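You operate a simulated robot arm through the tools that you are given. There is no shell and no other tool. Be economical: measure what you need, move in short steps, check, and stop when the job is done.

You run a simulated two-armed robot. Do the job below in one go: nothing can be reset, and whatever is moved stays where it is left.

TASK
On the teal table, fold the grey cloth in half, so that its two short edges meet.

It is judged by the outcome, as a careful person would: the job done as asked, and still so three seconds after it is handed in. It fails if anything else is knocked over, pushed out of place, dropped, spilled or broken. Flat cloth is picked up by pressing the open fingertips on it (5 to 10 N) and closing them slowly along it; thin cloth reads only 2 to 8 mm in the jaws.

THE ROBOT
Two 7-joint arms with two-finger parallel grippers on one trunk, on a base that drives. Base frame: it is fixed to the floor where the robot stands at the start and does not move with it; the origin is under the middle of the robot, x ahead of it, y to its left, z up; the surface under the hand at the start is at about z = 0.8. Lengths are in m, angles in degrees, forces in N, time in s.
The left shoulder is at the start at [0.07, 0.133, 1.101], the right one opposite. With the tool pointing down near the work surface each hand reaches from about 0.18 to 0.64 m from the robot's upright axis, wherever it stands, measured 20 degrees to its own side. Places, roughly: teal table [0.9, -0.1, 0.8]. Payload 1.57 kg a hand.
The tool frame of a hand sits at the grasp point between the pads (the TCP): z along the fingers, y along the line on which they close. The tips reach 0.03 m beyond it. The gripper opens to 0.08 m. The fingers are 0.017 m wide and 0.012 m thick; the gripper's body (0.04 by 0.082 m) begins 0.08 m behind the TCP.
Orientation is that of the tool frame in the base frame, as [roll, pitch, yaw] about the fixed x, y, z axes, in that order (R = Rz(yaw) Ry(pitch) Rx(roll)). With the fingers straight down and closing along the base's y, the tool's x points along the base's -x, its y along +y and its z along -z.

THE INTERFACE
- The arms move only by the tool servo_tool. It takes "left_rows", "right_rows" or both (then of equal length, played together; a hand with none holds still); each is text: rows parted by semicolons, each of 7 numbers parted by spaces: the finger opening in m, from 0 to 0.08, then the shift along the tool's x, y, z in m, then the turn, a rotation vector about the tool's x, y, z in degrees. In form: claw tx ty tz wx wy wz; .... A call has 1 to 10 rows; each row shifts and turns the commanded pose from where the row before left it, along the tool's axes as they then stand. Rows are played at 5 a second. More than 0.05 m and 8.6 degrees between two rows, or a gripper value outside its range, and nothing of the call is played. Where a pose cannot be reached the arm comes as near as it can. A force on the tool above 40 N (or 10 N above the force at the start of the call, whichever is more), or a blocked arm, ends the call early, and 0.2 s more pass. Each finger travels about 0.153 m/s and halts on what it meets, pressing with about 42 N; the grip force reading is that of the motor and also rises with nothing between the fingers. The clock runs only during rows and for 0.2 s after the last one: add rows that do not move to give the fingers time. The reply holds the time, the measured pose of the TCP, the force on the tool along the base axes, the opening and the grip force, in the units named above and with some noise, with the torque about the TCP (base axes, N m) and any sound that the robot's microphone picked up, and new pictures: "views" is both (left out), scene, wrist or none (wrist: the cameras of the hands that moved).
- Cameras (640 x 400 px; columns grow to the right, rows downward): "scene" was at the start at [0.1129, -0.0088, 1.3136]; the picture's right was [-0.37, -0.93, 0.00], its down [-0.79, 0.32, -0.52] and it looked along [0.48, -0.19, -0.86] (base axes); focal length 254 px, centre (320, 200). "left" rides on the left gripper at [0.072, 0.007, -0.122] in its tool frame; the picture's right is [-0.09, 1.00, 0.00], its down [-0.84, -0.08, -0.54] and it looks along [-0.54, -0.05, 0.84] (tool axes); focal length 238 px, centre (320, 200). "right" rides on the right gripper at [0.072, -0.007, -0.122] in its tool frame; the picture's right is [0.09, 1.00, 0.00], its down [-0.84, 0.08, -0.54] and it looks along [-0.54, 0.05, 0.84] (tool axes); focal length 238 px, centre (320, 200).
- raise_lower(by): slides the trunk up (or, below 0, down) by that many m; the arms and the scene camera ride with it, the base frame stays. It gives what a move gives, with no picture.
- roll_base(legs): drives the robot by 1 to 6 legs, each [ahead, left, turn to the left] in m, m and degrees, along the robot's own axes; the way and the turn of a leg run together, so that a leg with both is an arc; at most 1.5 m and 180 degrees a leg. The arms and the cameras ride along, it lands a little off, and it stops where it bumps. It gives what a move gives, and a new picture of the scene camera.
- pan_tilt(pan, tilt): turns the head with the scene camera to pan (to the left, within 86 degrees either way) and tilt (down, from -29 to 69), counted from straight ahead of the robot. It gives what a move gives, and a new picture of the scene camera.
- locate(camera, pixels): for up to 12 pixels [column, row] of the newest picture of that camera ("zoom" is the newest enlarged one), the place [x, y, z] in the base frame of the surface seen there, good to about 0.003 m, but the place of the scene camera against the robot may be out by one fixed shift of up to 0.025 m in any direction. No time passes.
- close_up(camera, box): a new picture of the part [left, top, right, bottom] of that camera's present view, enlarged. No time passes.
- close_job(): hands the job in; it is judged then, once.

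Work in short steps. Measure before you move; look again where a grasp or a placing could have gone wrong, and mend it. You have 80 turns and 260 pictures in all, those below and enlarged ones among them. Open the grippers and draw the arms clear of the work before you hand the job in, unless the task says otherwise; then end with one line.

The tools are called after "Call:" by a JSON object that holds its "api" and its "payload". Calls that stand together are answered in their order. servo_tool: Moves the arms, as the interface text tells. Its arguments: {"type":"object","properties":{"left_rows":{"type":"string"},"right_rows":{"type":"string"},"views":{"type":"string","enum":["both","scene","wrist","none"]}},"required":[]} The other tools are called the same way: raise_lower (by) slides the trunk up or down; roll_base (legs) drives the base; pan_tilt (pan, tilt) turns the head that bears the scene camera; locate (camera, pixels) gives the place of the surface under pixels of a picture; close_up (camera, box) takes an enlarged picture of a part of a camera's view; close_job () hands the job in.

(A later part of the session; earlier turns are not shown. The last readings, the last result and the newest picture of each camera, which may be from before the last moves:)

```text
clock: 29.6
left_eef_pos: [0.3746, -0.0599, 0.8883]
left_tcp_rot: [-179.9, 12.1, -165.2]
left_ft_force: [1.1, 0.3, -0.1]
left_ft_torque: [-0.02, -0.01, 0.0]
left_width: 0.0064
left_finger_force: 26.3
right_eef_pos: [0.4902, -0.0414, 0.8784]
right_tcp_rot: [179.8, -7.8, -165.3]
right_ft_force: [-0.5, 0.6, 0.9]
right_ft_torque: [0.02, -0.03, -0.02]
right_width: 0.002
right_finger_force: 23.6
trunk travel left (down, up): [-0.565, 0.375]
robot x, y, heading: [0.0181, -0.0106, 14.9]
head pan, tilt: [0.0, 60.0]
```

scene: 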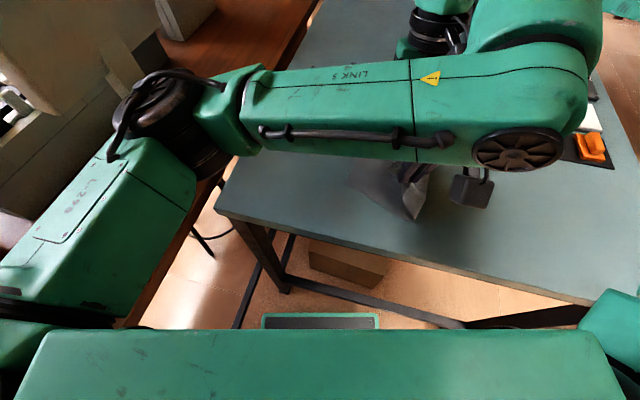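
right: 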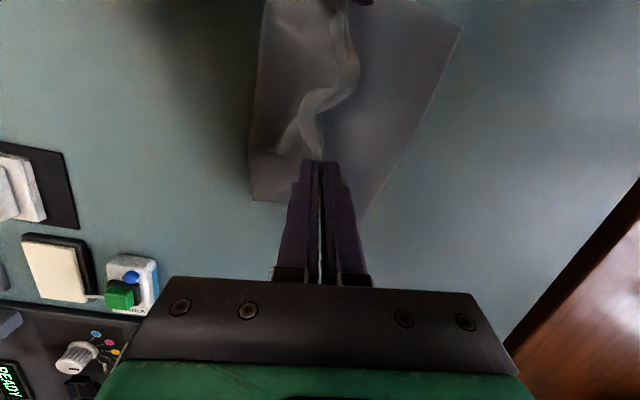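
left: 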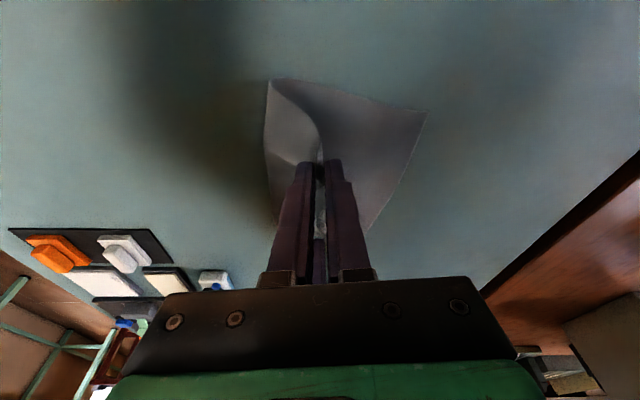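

No block this time (heading 14.9°). I repeat the cycle: shift the hands back over the crease line, then retreat and turn again.

Call:
{"api": "servo_tool", "payload": {"left_rows": "0 -0.006 -0.025 0.0013 0 0 0; 0 -0.006 -0.025 0.0013 0 0 0; 0 0 0 0 0 0 0", "right_rows": "0 -0.008 -0.028 -0.001 0 0 0; 0 -0.008 -0.028 -0.001 0 0 0; 0 0 0 0 0 0 0", "views": "none"}}

Call:
{"api": "roll_base", "payload": {"legs": [[-0.03, 0, 0], [0, 0, 7.5]]}}

```text
clock: 30.4
left_eef_pos: [0.3994, -0.1038, 0.8885]
left_tcp_rot: [-179.9, 11.9, -165.2]
left_ft_force: [0.7, -0.3, -0.9]
left_ft_torque: [-0.02, -0.02, 0.0]
left_width: 0.0063
left_finger_force: 26.1
right_eef_pos: [0.5212, -0.0923, 0.878]
right_tcp_rot: [179.8, -7.8, -165.3]
right_ft_force: [-0.7, 0.6, 0.5]
right_ft_torque: [-0.01, 0.01, -0.01]
right_width: 0.0018
right_finger_force: 23.7
trunk travel left (down, up): [-0.565, 0.375]
robot x, y, heading: [0.0167, -0.0157, 14.5]
head pan, tilt: [0.0, 60.0]
```

```text
clock: 31.8
left_eef_pos: [0.379, -0.0604, 0.8884]
left_tcp_rot: [179.9, 12.0, -157.6]
left_ft_force: [-0.2, 0.3, 0.8]
left_ft_torque: [0.0, -0.03, 0.05]
left_width: 0.0062
left_finger_force: 26.3
right_eef_pos: [0.4973, -0.0327, 0.8774]
right_tcp_rot: [179.8, -7.7, -157.7]
right_ft_force: [-0.1, -0.4, -0.2]
right_ft_torque: [0.01, -0.02, 0.01]
right_width: 0.002
right_finger_force: 24.3
trunk travel left (down, up): [-0.565, 0.375]
robot x, y, heading: [-0.0128, -0.022, 22.4]
head pan, tilt: [0.0, 60.0]
```

scene: 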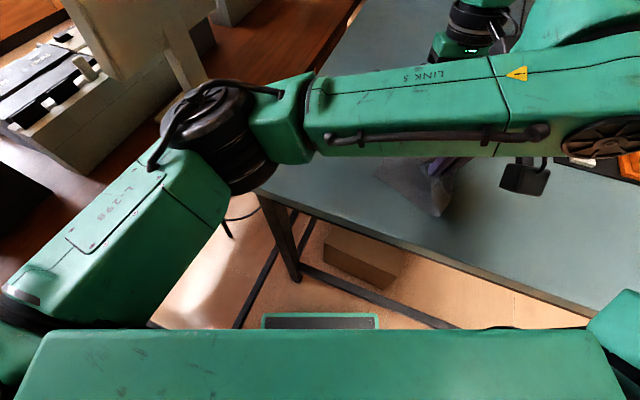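

Heading is 22° now with no block. I move the right hand out to x≈0.55 and the left to x≈0.40, both near y≈−0.01.

Call:
{"api": "servo_tool", "payload": {"left_rows": "0 -0.012 0.013 0.0025 0 0 0; 0 -0.012 0.013 0.0025 0 0 0; 0 -0.012 0.013 0.0025 0 0 0; 0 0 0 0 0 0 0", "right_rows": "0 -0.02 0.0026 -0.0028 0 0 0; 0 -0.02 0.0026 -0.0028 0 0 0; 0 -0.02 0.0026 -0.0028 0 0 0; 0 0 0 0 0 0 0", "views": "wrist"}}

```text
clock: 32.8
left_eef_pos: [0.3967, -0.0098, 0.8899]
left_tcp_rot: [180.0, 12.0, -157.8]
left_ft_force: [0.0, -0.2, 0.2]
left_ft_torque: [0.01, 0.02, -0.01]
left_width: 0.0063
left_finger_force: 25.8
right_eef_pos: [0.5403, -0.0133, 0.8774]
right_tcp_rot: [179.7, -7.8, -157.8]
right_ft_force: [0.1, 0.7, -0.2]
right_ft_torque: [0.01, -0.01, -0.03]
right_width: 0.0022
right_finger_force: 24.3
right hand out of reach, approached as far as the arm can: row 3
trunk travel left (down, up): [-0.565, 0.375]
robot x, y, heading: [-0.0136, -0.0221, 22.1]
head pan, tilt: [0.0, 60.0]
```

right: 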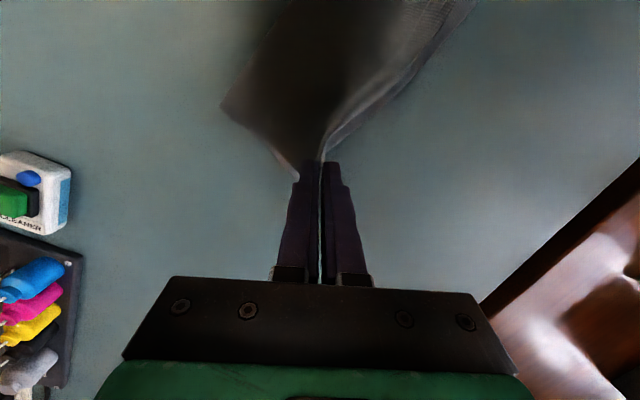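
left: 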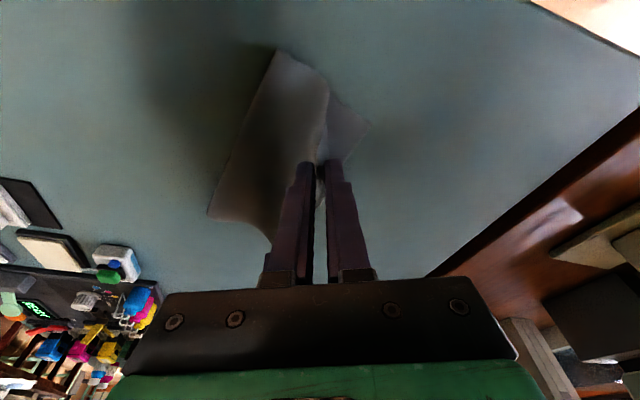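

The lower layer's far-left corner isn't where I expect it in the right view. I measure several cloth points.

Call:
{"api": "close_up", "payload": {"camera": "right", "box": [200, 0, 500, 190]}}

Call:
{"api": "locate", "payload": {"camera": "right", "pixels": [[222, 104], [260, 30], [290, 165], [345, 130], [390, 90], [470, 5], [310, 100], [420, 40]]}}

Call:
{"api": "locate", "payload": {"camera": "left", "pixels": [[277, 52], [210, 215], [368, 124], [325, 85], [265, 230], [345, 150], [240, 130]]}}

```text
2.11 times, centred on (350, 95) of right
```

zoom: 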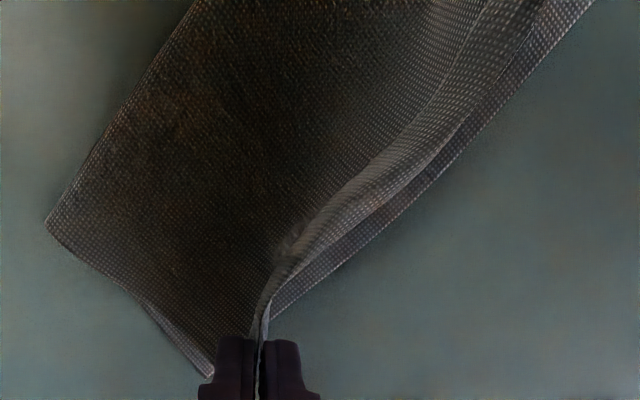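

```text
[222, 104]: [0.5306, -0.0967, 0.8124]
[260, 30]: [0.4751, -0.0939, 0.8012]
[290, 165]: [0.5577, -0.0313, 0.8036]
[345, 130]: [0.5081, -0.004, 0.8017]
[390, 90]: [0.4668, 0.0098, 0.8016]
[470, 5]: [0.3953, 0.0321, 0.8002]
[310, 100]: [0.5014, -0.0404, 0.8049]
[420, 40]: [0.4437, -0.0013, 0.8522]
```

```text
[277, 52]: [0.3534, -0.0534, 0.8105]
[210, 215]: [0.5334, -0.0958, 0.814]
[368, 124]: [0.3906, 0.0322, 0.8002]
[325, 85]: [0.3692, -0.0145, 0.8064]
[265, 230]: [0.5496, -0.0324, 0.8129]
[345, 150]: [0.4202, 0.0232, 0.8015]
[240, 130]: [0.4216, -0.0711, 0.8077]
```

The lower layer stayed flat but has turned about 21° clockwise: its left edge now runs from (0.391, 0.032) to about (0.56, −0.03). I'll fold to that edge instead. First I yaw both hands 40° to line up with it.

Call:
{"api": "servo_tool", "payload": {"left_rows": "0 0 0 0 0 0 8; 0 0 0 0 0 0 8; 0 0 0 0 0 0 8; 0 0 0 0 0 0 8; 0 0 0 0 0 0 8; 0 0 0 0 0 0 0", "right_rows": "0 0 -0.007 0 0 0 8; 0 0 -0.007 0 0 0 8; 0 0 -0.006 0 0 0 8; 0 0 0 0 0 0 8; 0 0 0 0 0 0 8; 0 0 0 0 0 0 0", "views": "wrist"}}

```text
clock: 34.2
left_eef_pos: [0.3989, -0.0117, 0.8893]
left_tcp_rot: [172.2, 9.2, 161.6]
left_ft_force: [0.4, -0.3, -0.2]
left_ft_torque: [0.03, 0.06, -0.01]
left_width: 0.0063
left_finger_force: 26.4
right_eef_pos: [0.5449, -0.0322, 0.8774]
right_tcp_rot: [-175.2, -6.1, 161.8]
right_ft_force: [-0.6, 0.4, -0.5]
right_ft_torque: [-0.01, 0.02, 0.0]
right_width: 0.002
right_finger_force: 23.8
trunk travel left (down, up): [-0.565, 0.375]
robot x, y, heading: [-0.0131, -0.0196, 22.0]
head pan, tilt: [0.0, 60.0]
```

right: 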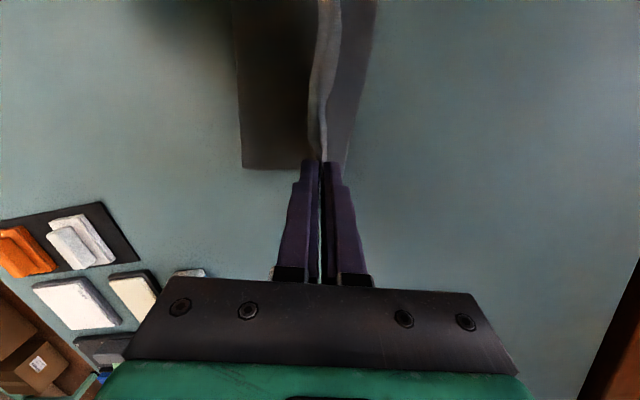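
left: 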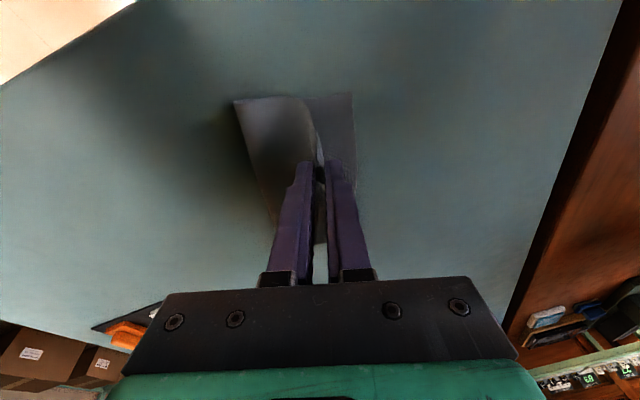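

Both hands now line up with the cloth edge. I tilt both so the fingers point back towards the crease (32°), keeping the tips about in place.

Call:
{"api": "servo_tool", "payload": {"left_rows": "0 0 0.004 0 8 0 0; 0 0 0.004 0.001 8 0 0; 0 0 0.004 0.002 8 0 0; 0 0 0.004 0.003 8 0 0; 0 0 0 0 0 0 0", "right_rows": "0 0 0.004 0 8 0 0; 0 0 0.004 0.001 8 0 0; 0 0 0.004 0.002 8 0 0; 0 0 0.004 0.003 8 0 0; 0 0 0 0 0 0 0", "views": "both"}}

```text
clock: 35.4
left_eef_pos: [0.4027, 0.0038, 0.882]
left_tcp_rot: [-155.7, 9.2, 161.7]
left_ft_force: [-0.8, 0.4, -0.1]
left_ft_torque: [0.01, -0.01, 0.03]
left_width: 0.0066
left_finger_force: 26.0
right_eef_pos: [0.482, -0.0994, 0.8474]
right_tcp_rot: [-143.2, -6.0, 162.0]
right_ft_force: [-0.2, 0.5, -0.7]
right_ft_torque: [0.03, -0.03, -0.01]
right_width: 0.0019
right_finger_force: 23.9
right hand out of reach, approached as far as the arm can: row 1, 2, 3, 4
trunk travel left (down, up): [-0.565, 0.375]
robot x, y, heading: [-0.0159, -0.0233, 22.3]
head pan, tilt: [0.0, 60.0]
```

scene: 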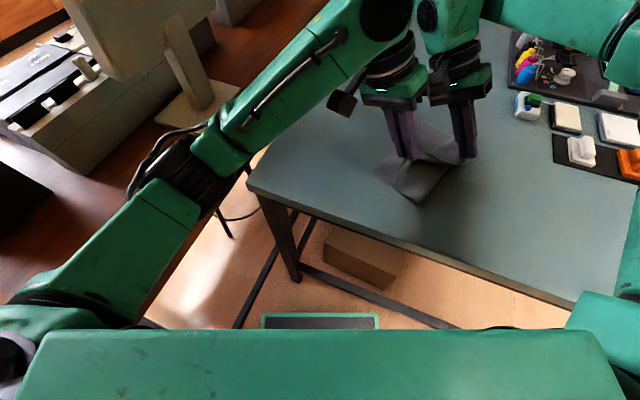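
right: 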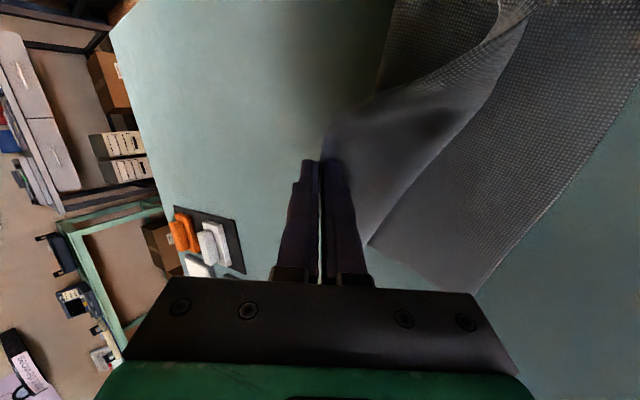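
left: 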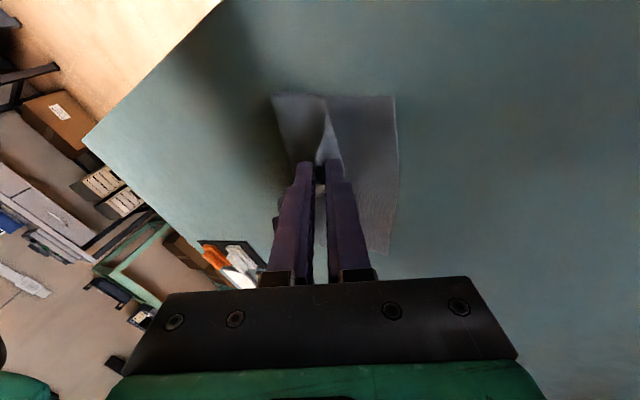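

The right arm can't take that tilt there and slid inward. I tilt the right one back upright and bring it to about (0.54, −0.045).

Call:
{"api": "servo_tool", "payload": {"right_rows": "0 0 0 -0.004 -8 0 0; 0 0 0 -0.004 -8 0 0; 0 0 0 -0.004 -8 0 0; 0 0 0 -0.004 -8 0 0; 0 -0.01 0.017 0 0 0 0; 0 -0.01 0.017 0 0 0 0; 0 -0.01 0.017 0 0 0 0; 0 -0.008 0.017 0 0 0 0; 0 0 0 0 0 0 0", "views": "both"}}

```text
clock: 37.4
left_eef_pos: [0.4035, 0.0028, 0.8827]
left_tcp_rot: [-155.9, 9.2, 161.7]
left_ft_force: [-0.9, 0.1, -0.3]
left_ft_torque: [0.01, 0.0, 0.01]
left_width: 0.0063
left_finger_force: 26.2
right_eef_pos: [0.5409, -0.0406, 0.8538]
right_tcp_rot: [-175.1, -6.1, 162.0]
right_ft_force: [0.6, 0.4, -0.5]
right_ft_torque: [0.02, -0.01, 0.03]
right_width: 0.0018
right_finger_force: 23.8
trunk travel left (down, up): [-0.565, 0.375]
robot x, y, heading: [-0.011, -0.0218, 22.3]
head pan, tilt: [0.0, 60.0]
```

scene: 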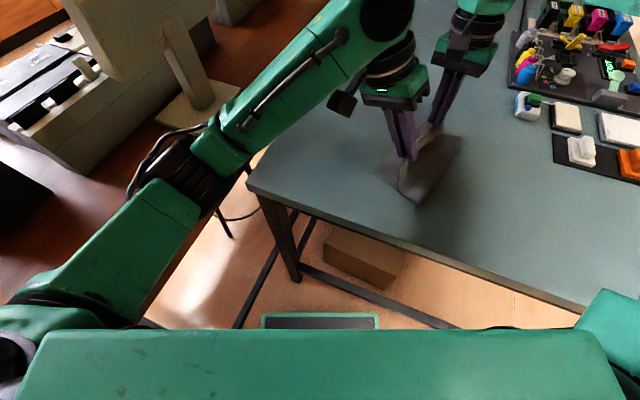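
right: 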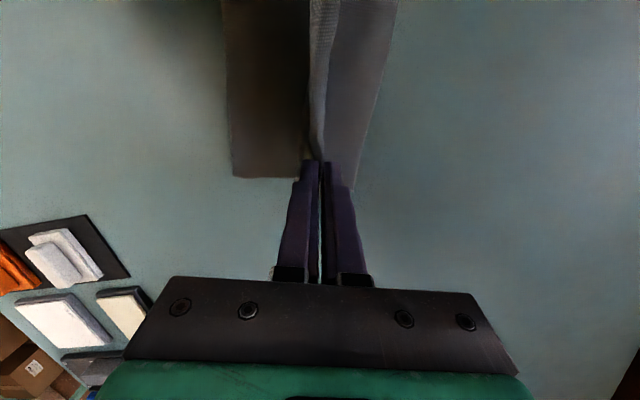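

Good recovery. I measure the lower edge and the crease from both wrist cameras.

Call:
{"api": "close_up", "payload": {"camera": "right", "box": [200, 0, 500, 190]}}

Call:
{"api": "locate", "payload": {"camera": "right", "pixels": [[394, 10], [370, 110], [355, 180], [224, 20], [235, 174], [290, 174], [330, 60], [318, 120]]}}

Call:
{"api": "close_up", "payload": {"camera": "left", "box": [200, 50, 480, 300]}}

```text
2.11 times, centred on (350, 95) of right
```

zoom: 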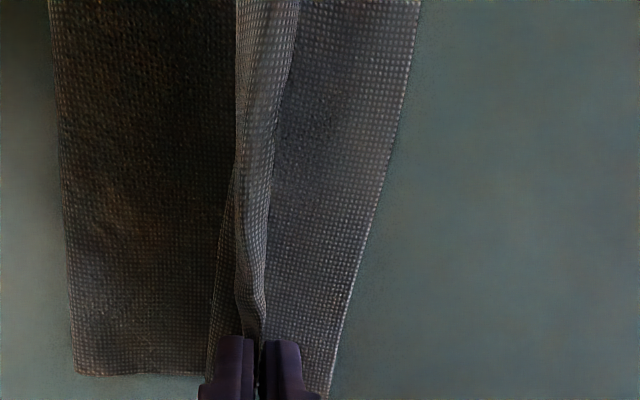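

```text
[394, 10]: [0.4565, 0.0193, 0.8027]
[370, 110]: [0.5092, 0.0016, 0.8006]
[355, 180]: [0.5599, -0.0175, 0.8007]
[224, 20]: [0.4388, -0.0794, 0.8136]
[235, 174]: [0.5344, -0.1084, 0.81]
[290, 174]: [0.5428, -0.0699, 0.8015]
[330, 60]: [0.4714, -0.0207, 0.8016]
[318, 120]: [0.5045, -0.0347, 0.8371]
```

```text
1.60 times, centred on (340, 175) of left
```

zoom: 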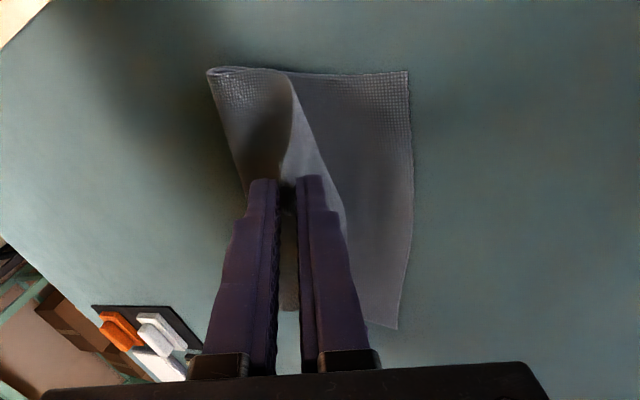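

I locate the lower corners in the left zoom: near (407,73), far (399,326), crease end (208,72).

Call:
{"api": "locate", "payload": {"camera": "zoom", "pixels": [[405, 74], [397, 323], [412, 180], [210, 74], [290, 76], [290, 300]]}}

```text
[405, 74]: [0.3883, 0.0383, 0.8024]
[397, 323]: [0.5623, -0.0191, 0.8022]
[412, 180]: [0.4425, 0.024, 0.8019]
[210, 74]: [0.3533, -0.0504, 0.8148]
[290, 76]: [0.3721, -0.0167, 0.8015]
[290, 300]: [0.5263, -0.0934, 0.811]
```

Left tip must go (−0.011, +0.018, −0.05) and right tip straight down 0.018 to lay the held edge about 2.7 cm inside the lower edge, which leaves room for the strip in the jaws.

Call:
{"api": "servo_tool", "payload": {"left_rows": "0 0.006 0.0079 0.0093 0 0 0; 0 0.006 0.0079 0.0093 0 0 0; 0 0.006 0.0079 0.0093 0 0 0; 0 0.006 0.0079 0.0093 0 0 0; 0 0 0 0 0 0 0", "right_rows": "0 -0.0005 0.0004 0.0044 0 0 0; 0 -0.0005 0.0004 0.0044 0 0 0; 0 -0.0005 0.0004 0.0044 0 0 0; 0 -0.0004 0.0004 0.0044 0 0 0; 0 0 0 0 0 0 0", "views": "both"}}

```text
clock: 38.6
left_eef_pos: [0.3937, 0.0204, 0.8342]
left_tcp_rot: [-155.7, 9.4, 161.7]
left_ft_force: [6.0, -1.6, 18.3]
left_ft_torque: [0.01, -0.14, -0.01]
left_width: 0.0063
left_finger_force: 25.6
right_eef_pos: [0.5411, -0.0409, 0.8357]
right_tcp_rot: [-175.2, -5.9, 162.1]
right_ft_force: [-2.2, 0.9, 0.5]
right_ft_torque: [-0.01, 0.05, 0.02]
right_width: 0.0019
right_finger_force: 23.5
trunk travel left (down, up): [-0.565, 0.375]
robot x, y, heading: [-0.013, -0.021, 22.1]
head pan, tilt: [0.0, 60.0]
```

scene: 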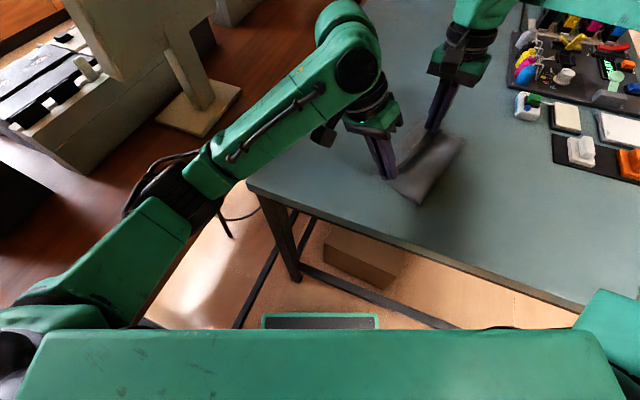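
right: 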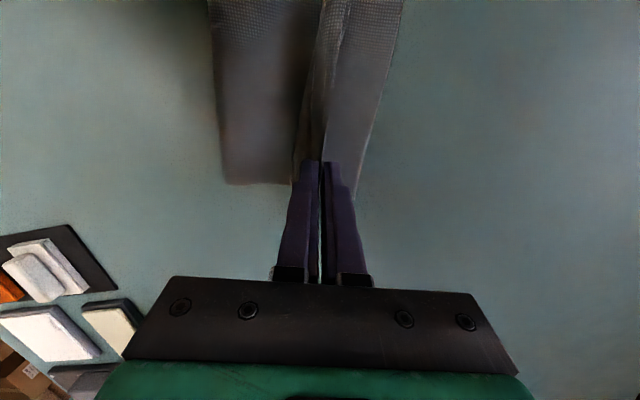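
left: 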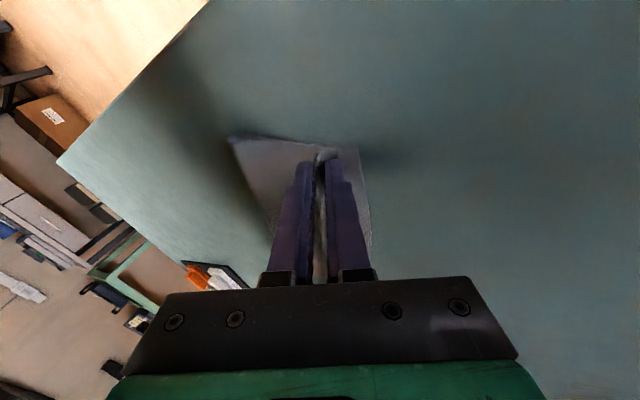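

Left touches (18 N), so I ease it 1.5 mm and lower the right 2.5 mm. Then I look closely before releasing.

Call:
{"api": "servo_tool", "payload": {"left_rows": "0 0 0 -0.0015 0 0 0; 0 0 0 0 0 0 0", "right_rows": "0 0 0 0.0025 0 0 0; 0 0 0 0 0 0 0", "views": "none"}}

Call:
{"api": "close_up", "payload": {"camera": "left", "box": [220, 100, 420, 260]}}

Call:
{"api": "close_up", "payload": {"camera": "scene", "box": [350, 100, 500, 230]}}

```text
clock: 39.2
left_eef_pos: [0.3922, 0.0209, 0.8353]
left_tcp_rot: [-155.8, 9.3, 161.7]
left_ft_force: [5.7, -3.0, 16.5]
left_ft_torque: [-0.07, -0.14, 0.06]
left_width: 0.0062
left_finger_force: 25.7
right_eef_pos: [0.5394, -0.0394, 0.8337]
right_tcp_rot: [-175.2, -6.0, 161.9]
right_ft_force: [-2.8, 2.2, 0.8]
right_ft_torque: [0.01, 0.11, -0.02]
right_width: 0.0019
right_finger_force: 23.7
trunk travel left (down, up): [-0.565, 0.375]
robot x, y, heading: [-0.0111, -0.0215, 22.1]
head pan, tilt: [0.0, 60.0]
```

```text
2.50 times, centred on (320, 180) of left
```

zoom: 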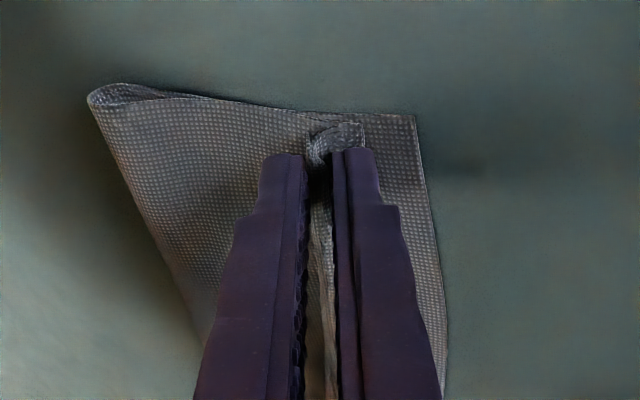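

```text
3.08 times, centred on (425, 165) of scene
```

zoom: 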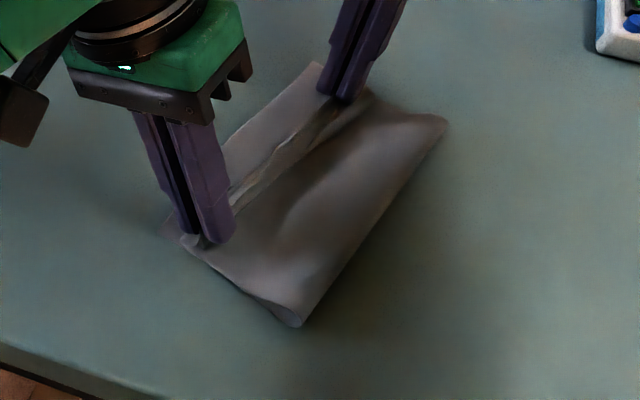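

The fold lies well: the gripped strip points outward, with the upper edge about 1–2 cm short of the lower one. I slide both hands outward (left 8 mm, right 8 mm) while easing the left's press.

Call:
{"api": "servo_tool", "payload": {"left_rows": "0 0 0.003 -0.003 0 0 0; 0 0 0.0035 -0.002 0 0 0; 0 0 0 0 0 0 0", "right_rows": "0 0 0.004 0 0 0 0; 0 0 0.004 0 0 0 0; 0 0 0 0 0 0 0", "views": "wrist"}}

Call:
{"api": "close_up", "payload": {"camera": "scene", "box": [350, 100, 500, 230]}}

```text
clock: 40.0
left_eef_pos: [0.3944, 0.029, 0.8351]
left_tcp_rot: [-155.9, 9.0, 161.8]
left_ft_force: [4.1, -2.1, 3.1]
left_ft_torque: [-0.04, -0.11, 0.07]
left_width: 0.0064
left_finger_force: 26.0
right_eef_pos: [0.543, -0.033, 0.8322]
right_tcp_rot: [-175.2, -6.0, 161.9]
right_ft_force: [-5.1, 1.1, 4.2]
right_ft_torque: [0.05, 0.14, -0.01]
right_width: 0.0015
right_finger_force: 23.0
trunk travel left (down, up): [-0.565, 0.375]
robot x, y, heading: [-0.0119, -0.0223, 22.3]
head pan, tilt: [0.0, 60.0]
```

right: 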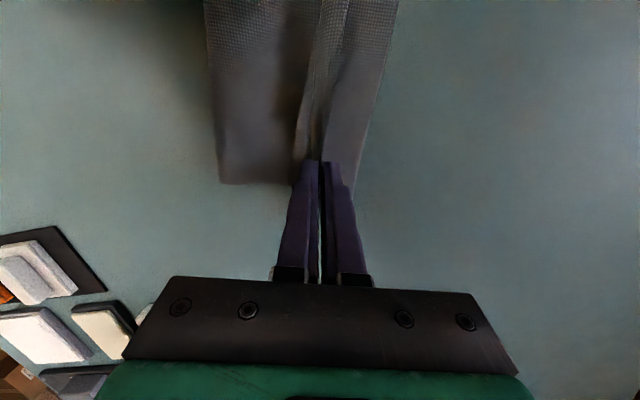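
left: 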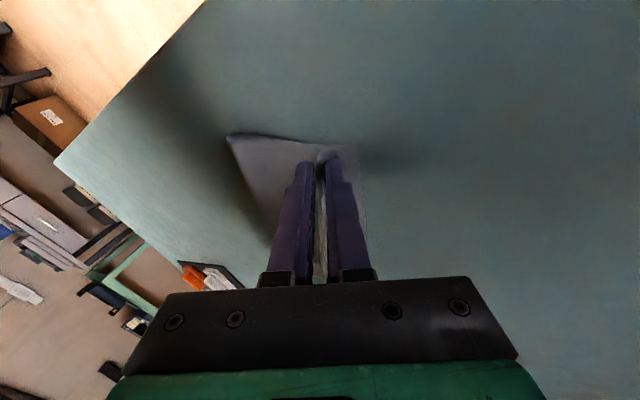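

```text
3.08 times, centred on (425, 165) of scene
```

zoom: 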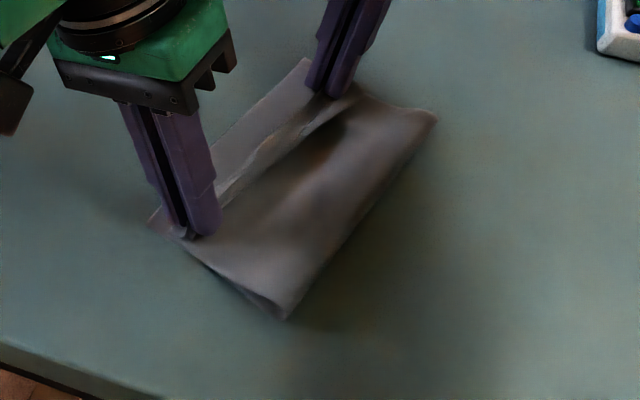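

The whole folded cloth now shifts as one, so I release: open slowly to 2.5 cm, then withdraw along the fingers.

Call:
{"api": "servo_tool", "payload": {"left_rows": "0.008 0 0 0 0 0 0; 0.012 0 0 0 0 0 0; 0.016 0 0 0 0 0 0; 0.02 0 0 -0.002 0 0 0; 0.025 0 0 -0.004 0 0 0; 0.025 0 0 -0.01 0 0 0; 0.025 0 0 -0.03 0 0 0; 0.025 0 0 -0.03 0 0 0; 0.025 0 0 0 0 0 0", "right_rows": "0.006 0 0 0 0 0 0; 0.01 0 0 0 0 0 0; 0.015 0 0 0 0 0 0; 0.02 0 0 -0.002 0 0 0; 0.025 0 0 -0.004 0 0 0; 0.025 0 0 -0.01 0 0 0; 0.025 0 0 -0.03 0 0 0; 0.025 0 0 -0.03 0 0 0; 0.025 0 0 0 0 0 0", "views": "wrist"}}

Call:
{"api": "close_up", "payload": {"camera": "scene", "box": [350, 100, 500, 230]}}

```text
clock: 42.0
left_eef_pos: [0.3927, 0.0636, 0.905]
left_tcp_rot: [-155.7, 9.1, 161.7]
left_ft_force: [-0.2, 0.4, 0.9]
left_ft_torque: [-0.03, 0.0, -0.01]
left_width: 0.0246
left_finger_force: 0.0
right_eef_pos: [0.5516, -0.0299, 0.9072]
right_tcp_rot: [-175.2, -6.1, 161.9]
right_ft_force: [-0.5, -0.2, -0.1]
right_ft_torque: [-0.03, 0.0, 0.02]
right_width: 0.0253
right_finger_force: 0.1
trunk travel left (down, up): [-0.565, 0.375]
robot x, y, heading: [-0.0124, -0.0186, 22.3]
head pan, tilt: [0.0, 60.0]
```

right: 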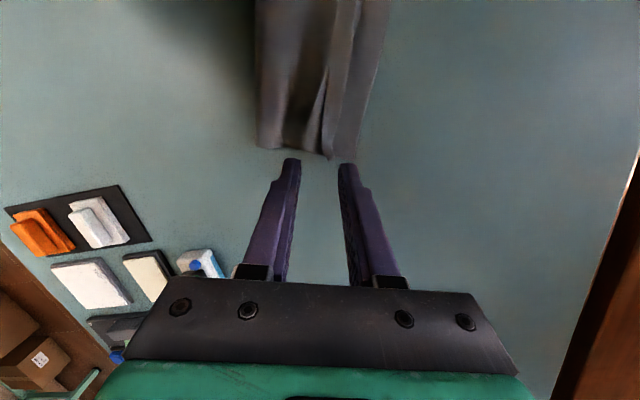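
left: 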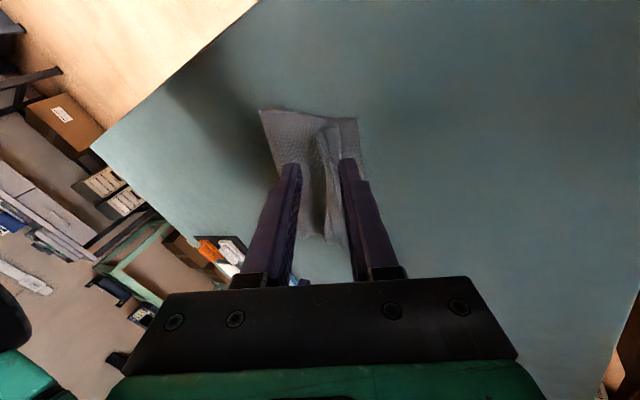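

```text
3.08 times, centred on (425, 165) of scene
```

zoom: 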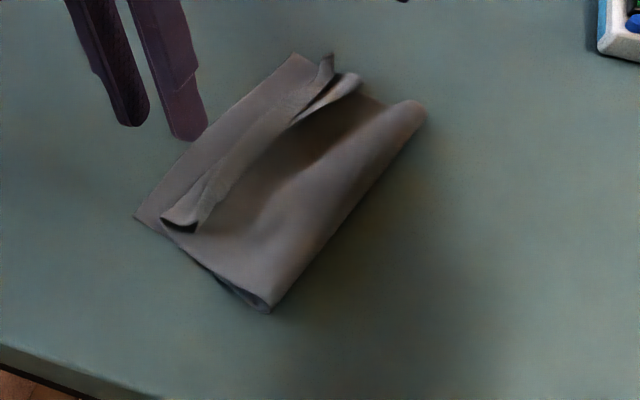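

The cloth is folded, but the top edge keeps a ridge and lies short of the lower edge by 1–2 cm. I look closely and measure so I can regrip the ridge and pull it outward without pressing.

Call:
{"api": "close_up", "payload": {"camera": "right", "box": [230, 0, 430, 170]}}

Call:
{"api": "locate", "payload": {"camera": "zoom", "pixels": [[100, 100], [120, 350], [260, 360], [300, 375], [400, 378], [340, 200], [400, 200], [445, 200], [360, 60], [420, 60], [470, 60], [300, 200]]}}

Call:
{"api": "close_up", "payload": {"camera": "left", "box": [240, 90, 400, 260]}}

```text
2.35 times, centred on (330, 85) of right
```

zoom: 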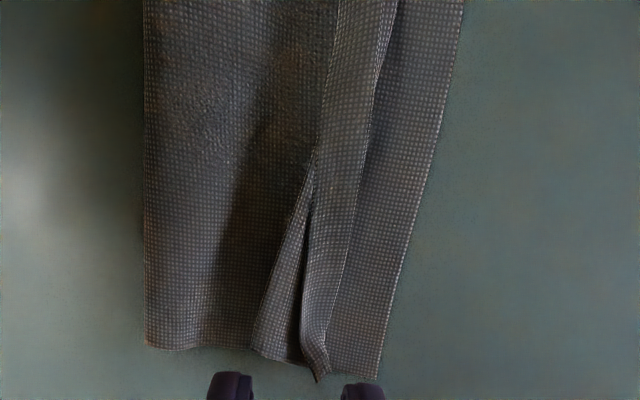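

```text
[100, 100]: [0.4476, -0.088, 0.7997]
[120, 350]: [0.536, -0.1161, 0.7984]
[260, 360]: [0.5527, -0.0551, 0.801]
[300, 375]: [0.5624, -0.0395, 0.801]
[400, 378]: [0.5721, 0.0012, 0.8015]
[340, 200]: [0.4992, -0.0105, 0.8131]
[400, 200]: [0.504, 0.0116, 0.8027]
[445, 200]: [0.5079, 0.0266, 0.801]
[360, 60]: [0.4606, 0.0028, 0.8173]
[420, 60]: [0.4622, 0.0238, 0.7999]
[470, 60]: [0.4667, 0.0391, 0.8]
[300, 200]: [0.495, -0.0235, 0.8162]
```

```text
2.35 times, centred on (320, 175) of left
```

zoom: 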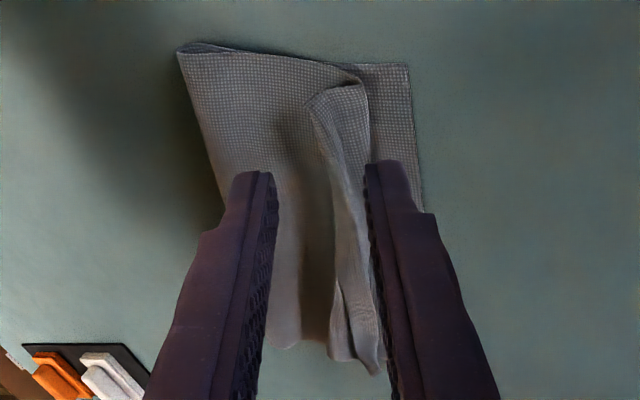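

The upper edge is folded back as a ~1.4 cm flap along its whole length, its free edge facing the crease. I'll flip it outward by sweeping closed fingertips just above the body layer. First I measure it in the left zoom.

Call:
{"api": "locate", "payload": {"camera": "zoom", "pixels": [[314, 105], [364, 90], [406, 67], [325, 150], [368, 145], [300, 150], [180, 52], [340, 280], [362, 280], [300, 340], [345, 355], [375, 368]]}}

```text
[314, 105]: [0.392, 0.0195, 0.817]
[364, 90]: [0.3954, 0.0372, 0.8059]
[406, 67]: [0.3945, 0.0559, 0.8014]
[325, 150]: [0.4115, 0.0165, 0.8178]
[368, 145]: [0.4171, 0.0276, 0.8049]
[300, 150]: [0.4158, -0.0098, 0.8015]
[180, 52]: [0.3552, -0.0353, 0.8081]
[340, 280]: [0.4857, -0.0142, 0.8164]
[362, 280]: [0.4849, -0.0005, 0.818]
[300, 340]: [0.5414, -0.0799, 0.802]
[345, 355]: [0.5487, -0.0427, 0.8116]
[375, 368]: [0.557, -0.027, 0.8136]
```

Flap free edge is about 3.6–4.5 cm inside the lower edge, fold line 1.8–2.8 cm inside. I close both jaws, untilt the left hand, and place the tips behind the flap, 3 cm above.

Call:
{"api": "servo_tool", "payload": {"left_rows": "0 0 0 0 -8 0 0; 0 0 0 0 -8 0 0; 0 0 0 0 -8 0 0; 0 -0.0042 -0.0229 0.0125 0 0 0; 0 -0.0042 -0.0229 0.0125 0 0 0; 0 -0.0042 -0.0229 0.0125 0 0 0; 0 0 0 0 0 0 0", "right_rows": "0 0 0 0 0 0 0; 0 0 0 0 0 0 0; 0 0 0 0 0 0 0; 0 0.0015 -0.0112 0.0136 0 0 0; 0 0.0015 -0.0112 0.0136 0 0 0; 0 0.0015 -0.0112 0.0136 0 0 0; 0 0 0 0 0 0 0", "views": "wrist"}}

```text
clock: 43.6
left_eef_pos: [0.3912, -0.0094, 0.8698]
left_tcp_rot: [-179.7, 9.1, 161.7]
left_ft_force: [-0.9, -0.5, -0.2]
left_ft_torque: [-0.03, 0.01, 0.0]
left_width: 0.0
left_finger_force: 21.7
right_eef_pos: [0.5351, -0.0608, 0.8688]
right_tcp_rot: [-175.2, -6.1, 161.8]
right_ft_force: [0.8, 0.0, -0.7]
right_ft_torque: [-0.03, 0.01, 0.03]
right_width: 0.0002
right_finger_force: 21.1
trunk travel left (down, up): [-0.565, 0.375]
robot x, y, heading: [-0.0162, -0.0231, 22.3]
head pan, tilt: [0.0, 60.0]
```

right: 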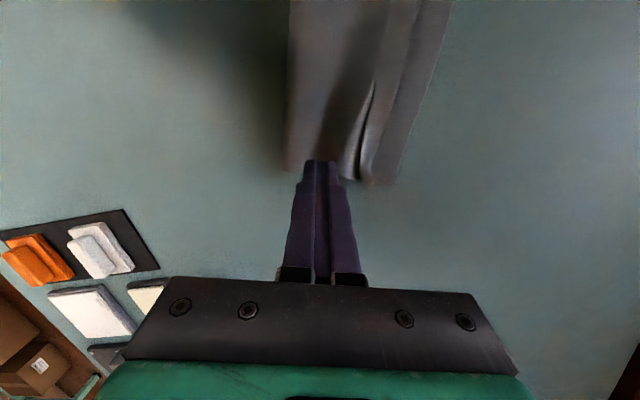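
left: 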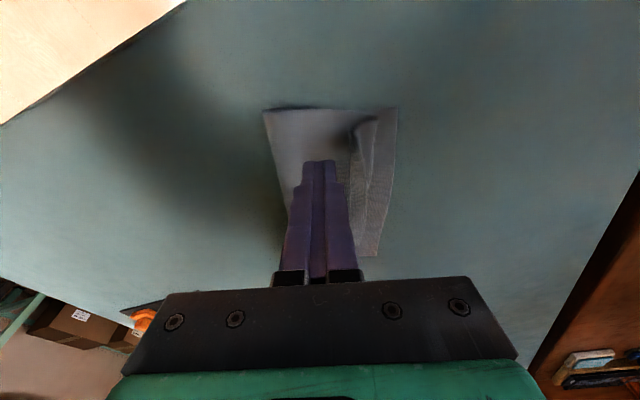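

Tips are behind the flap. I lower to about 5 mm above the table and sweep 5 cm outward.

Call:
{"api": "servo_tool", "payload": {"left_rows": "0 0.0025 0 0.0157 0 0 0; 0 0.0025 0 0.0157 0 0 0; 0 0 0.008 0 0 0 0; 0 0 0.008 0 0 0 0; 0 0 0.008 0 0 0 0; 0 0 0.008 0 0 0 0; 0 0 0.008 0 0 0 0; 0 0 0.008 0 0 0 0; 0 0 0 0 0 0 0", "right_rows": "0 -0.0017 0.0013 0.0155 0 0 0; 0 -0.0017 0.0013 0.0155 0 0 0; 0 0 0.008 0 0 0 0; 0 0 0.008 -0.0007 0 0 0; 0 0 0.008 -0.0007 0 0 0; 0 0 0.008 -0.0007 0 0 0; 0 0 0.008 -0.0007 0 0 0; 0 0 0.008 -0.0007 0 0 0; 0 0 0 0 0 0 0", "views": "wrist"}}

Call:
{"api": "close_up", "payload": {"camera": "scene", "box": [350, 100, 500, 230]}}

```text
clock: 45.6
left_eef_pos: [0.4055, 0.0364, 0.8366]
left_tcp_rot: [-179.7, 9.0, 161.7]
left_ft_force: [0.9, 0.1, 0.4]
left_ft_torque: [0.0, 0.01, 0.01]
left_width: 0.0
left_finger_force: 21.1
right_eef_pos: [0.5454, -0.0193, 0.8382]
right_tcp_rot: [-175.3, -6.1, 161.9]
right_ft_force: [-0.3, -0.2, 0.2]
right_ft_torque: [-0.02, -0.01, 0.01]
right_width: 0.0
right_finger_force: 20.8
right hand out of reach, approached as far as the arm can: row 8
trunk travel left (down, up): [-0.565, 0.375]
robot x, y, heading: [-0.0118, -0.0204, 21.7]
head pan, tilt: [0.0, 60.0]
```

right: 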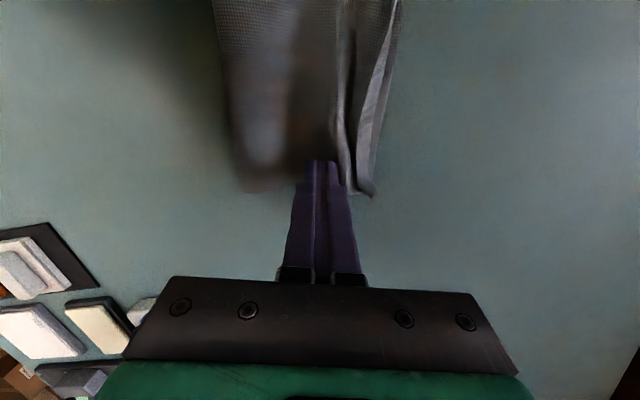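
left: 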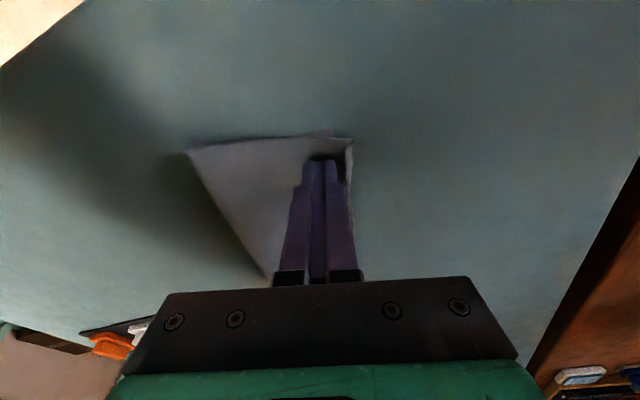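

```text
3.08 times, centred on (425, 165) of scene
```

zoom: 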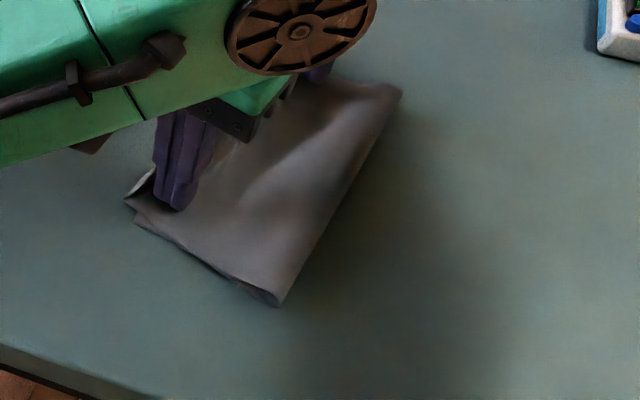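

The near end now reaches the lower edge; the right hand hit its reach limit. I lift both straight up and look.

Call:
{"api": "servo_tool", "payload": {"left_rows": "0 -0.006 0 -0.035 0 0 0; 0 -0.006 0 -0.035 0 0 0; 0 0 0.03 -0.01 0 0 0; 0 0 0.03 0 0 0 0; 0 0 0 0 0 0 0", "right_rows": "0 0.0037 -0.003 -0.035 0 0 0; 0 0.0037 -0.003 -0.035 0 0 0; 0 0 -0.03 0 0 0 0; 0 0 -0.03 0 0 0 0; 0 0 0 0 0 0 0", "views": "wrist"}}

Call:
{"api": "close_up", "payload": {"camera": "scene", "box": [350, 100, 500, 230]}}

```text
clock: 46.8
left_eef_pos: [0.4241, 0.0953, 0.917]
left_tcp_rot: [-179.7, 9.1, 161.7]
left_ft_force: [-0.9, -0.2, -0.8]
left_ft_torque: [0.0, 0.04, 0.0]
left_width: 0.0
left_finger_force: 20.4
right_eef_pos: [0.5243, -0.0792, 0.9128]
right_tcp_rot: [-175.1, -6.1, 161.9]
right_ft_force: [-0.5, 0.4, 0.6]
right_ft_torque: [-0.01, 0.02, 0.0]
right_width: 0.0001
right_finger_force: 21.4
right hand out of reach, approached as far as the arm can: row 2
trunk travel left (down, up): [-0.565, 0.375]
robot x, y, heading: [-0.0153, -0.0207, 22.5]
head pan, tilt: [0.0, 60.0]
```

right: 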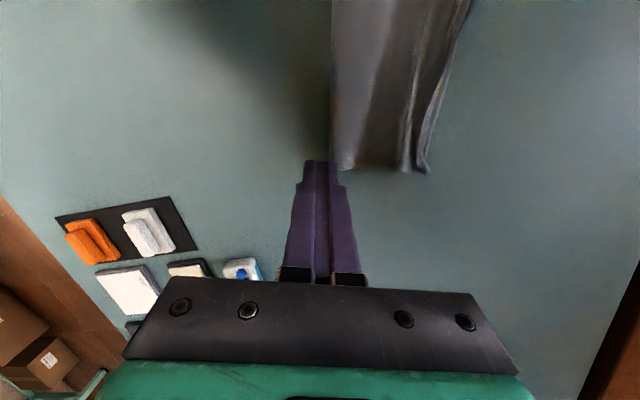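
left: 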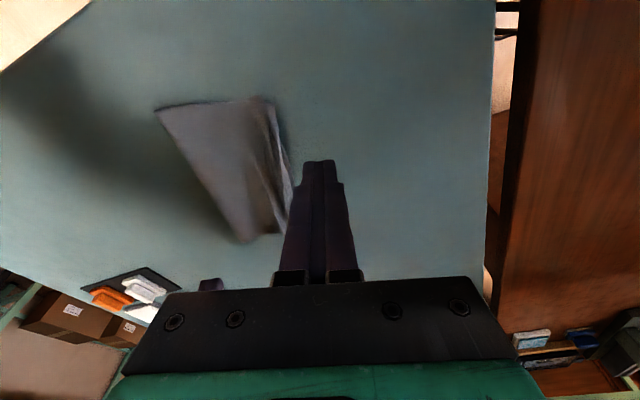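

```text
3.08 times, centred on (425, 165) of scene
```

zoom: 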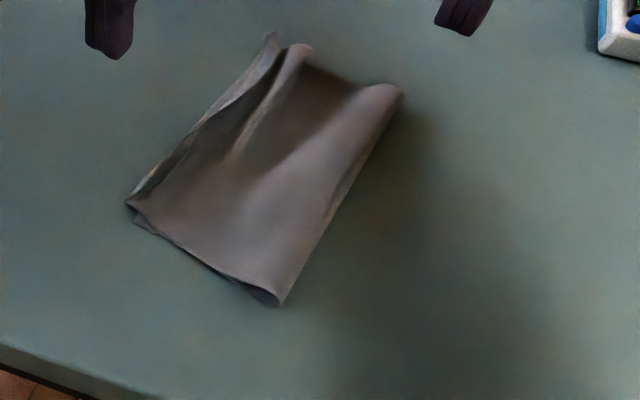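

Much better: the upper edge now stands at or over the lower edge. I take close wrist views to see how the edges meet.

Call:
{"api": "close_up", "payload": {"camera": "left", "box": [140, 80, 330, 260]}}

Call:
{"api": "close_up", "payload": {"camera": "right", "box": [310, 0, 510, 190]}}

Call:
{"api": "locate", "payload": {"camera": "zoom", "pixels": [[90, 330], [205, 355], [240, 358], [268, 362], [300, 150], [330, 150], [345, 150], [265, 250], [285, 250], [305, 250], [210, 200], [95, 100]]}}

```text
2.22 times, centred on (235, 170) of left
```

zoom: 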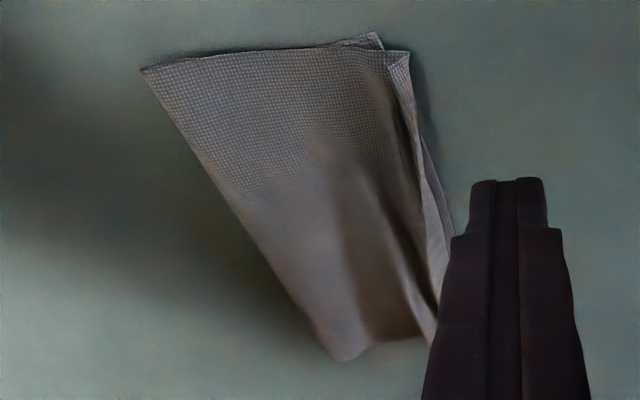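

```text
2.11 times, centred on (410, 95) of right
```

zoom: 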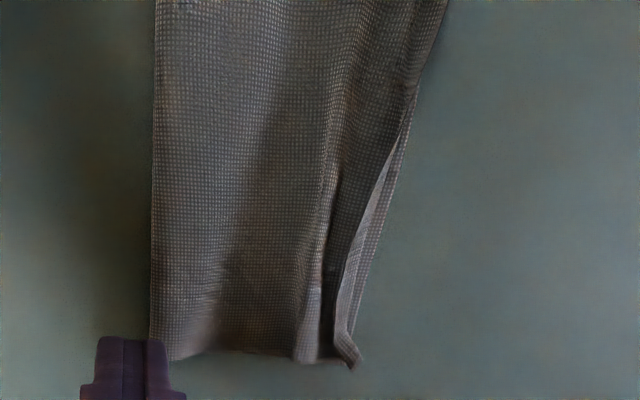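

```text
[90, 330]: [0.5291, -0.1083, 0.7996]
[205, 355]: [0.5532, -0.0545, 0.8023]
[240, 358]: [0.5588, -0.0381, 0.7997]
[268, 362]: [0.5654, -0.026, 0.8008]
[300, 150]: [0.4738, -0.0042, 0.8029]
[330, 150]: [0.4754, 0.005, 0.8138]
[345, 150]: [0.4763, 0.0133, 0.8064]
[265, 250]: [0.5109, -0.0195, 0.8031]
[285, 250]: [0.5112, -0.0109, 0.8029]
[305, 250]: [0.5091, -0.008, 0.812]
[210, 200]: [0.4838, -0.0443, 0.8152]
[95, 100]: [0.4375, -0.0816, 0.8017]
```

I measure the near-end and edge points in the left wrist picture.

Call:
{"api": "locate", "payload": {"camera": "left", "pixels": [[260, 98], [273, 107], [267, 112], [282, 150], [288, 170], [285, 228], [245, 239], [158, 109], [276, 150], [268, 150], [279, 200], [266, 232]]}}

Call:
{"api": "close_up", "payload": {"camera": "left", "box": [230, 85, 310, 145]}}

Call:
{"api": "close_up", "payload": {"camera": "scene", "box": [375, 105, 455, 175]}}

```text
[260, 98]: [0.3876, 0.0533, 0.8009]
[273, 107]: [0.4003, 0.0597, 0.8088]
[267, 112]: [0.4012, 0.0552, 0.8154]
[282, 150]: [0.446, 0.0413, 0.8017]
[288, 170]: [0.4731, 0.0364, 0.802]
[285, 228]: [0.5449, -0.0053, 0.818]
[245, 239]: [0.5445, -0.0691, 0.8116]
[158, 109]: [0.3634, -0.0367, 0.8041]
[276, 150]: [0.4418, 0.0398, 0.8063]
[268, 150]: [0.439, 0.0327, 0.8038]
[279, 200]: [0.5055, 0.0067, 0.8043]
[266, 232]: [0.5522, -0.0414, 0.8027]
```

```text
6.67 times, centred on (270, 115) of left
```

zoom: 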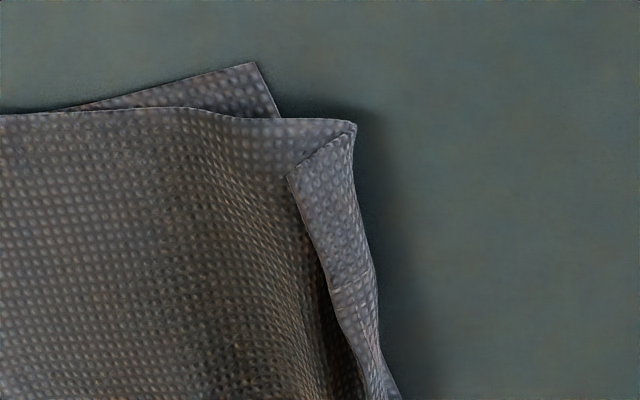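

```text
5.71 times, centred on (415, 140) of scene
```

zoom: 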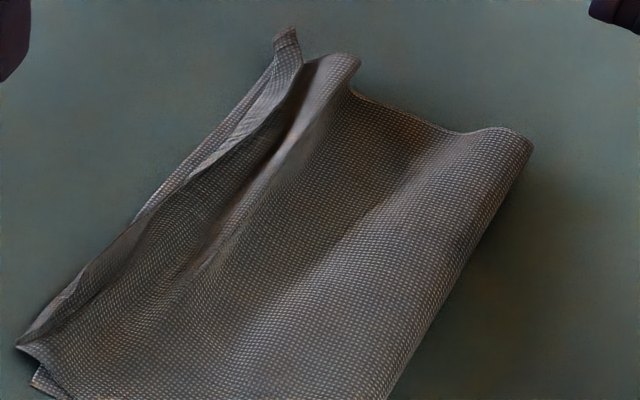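

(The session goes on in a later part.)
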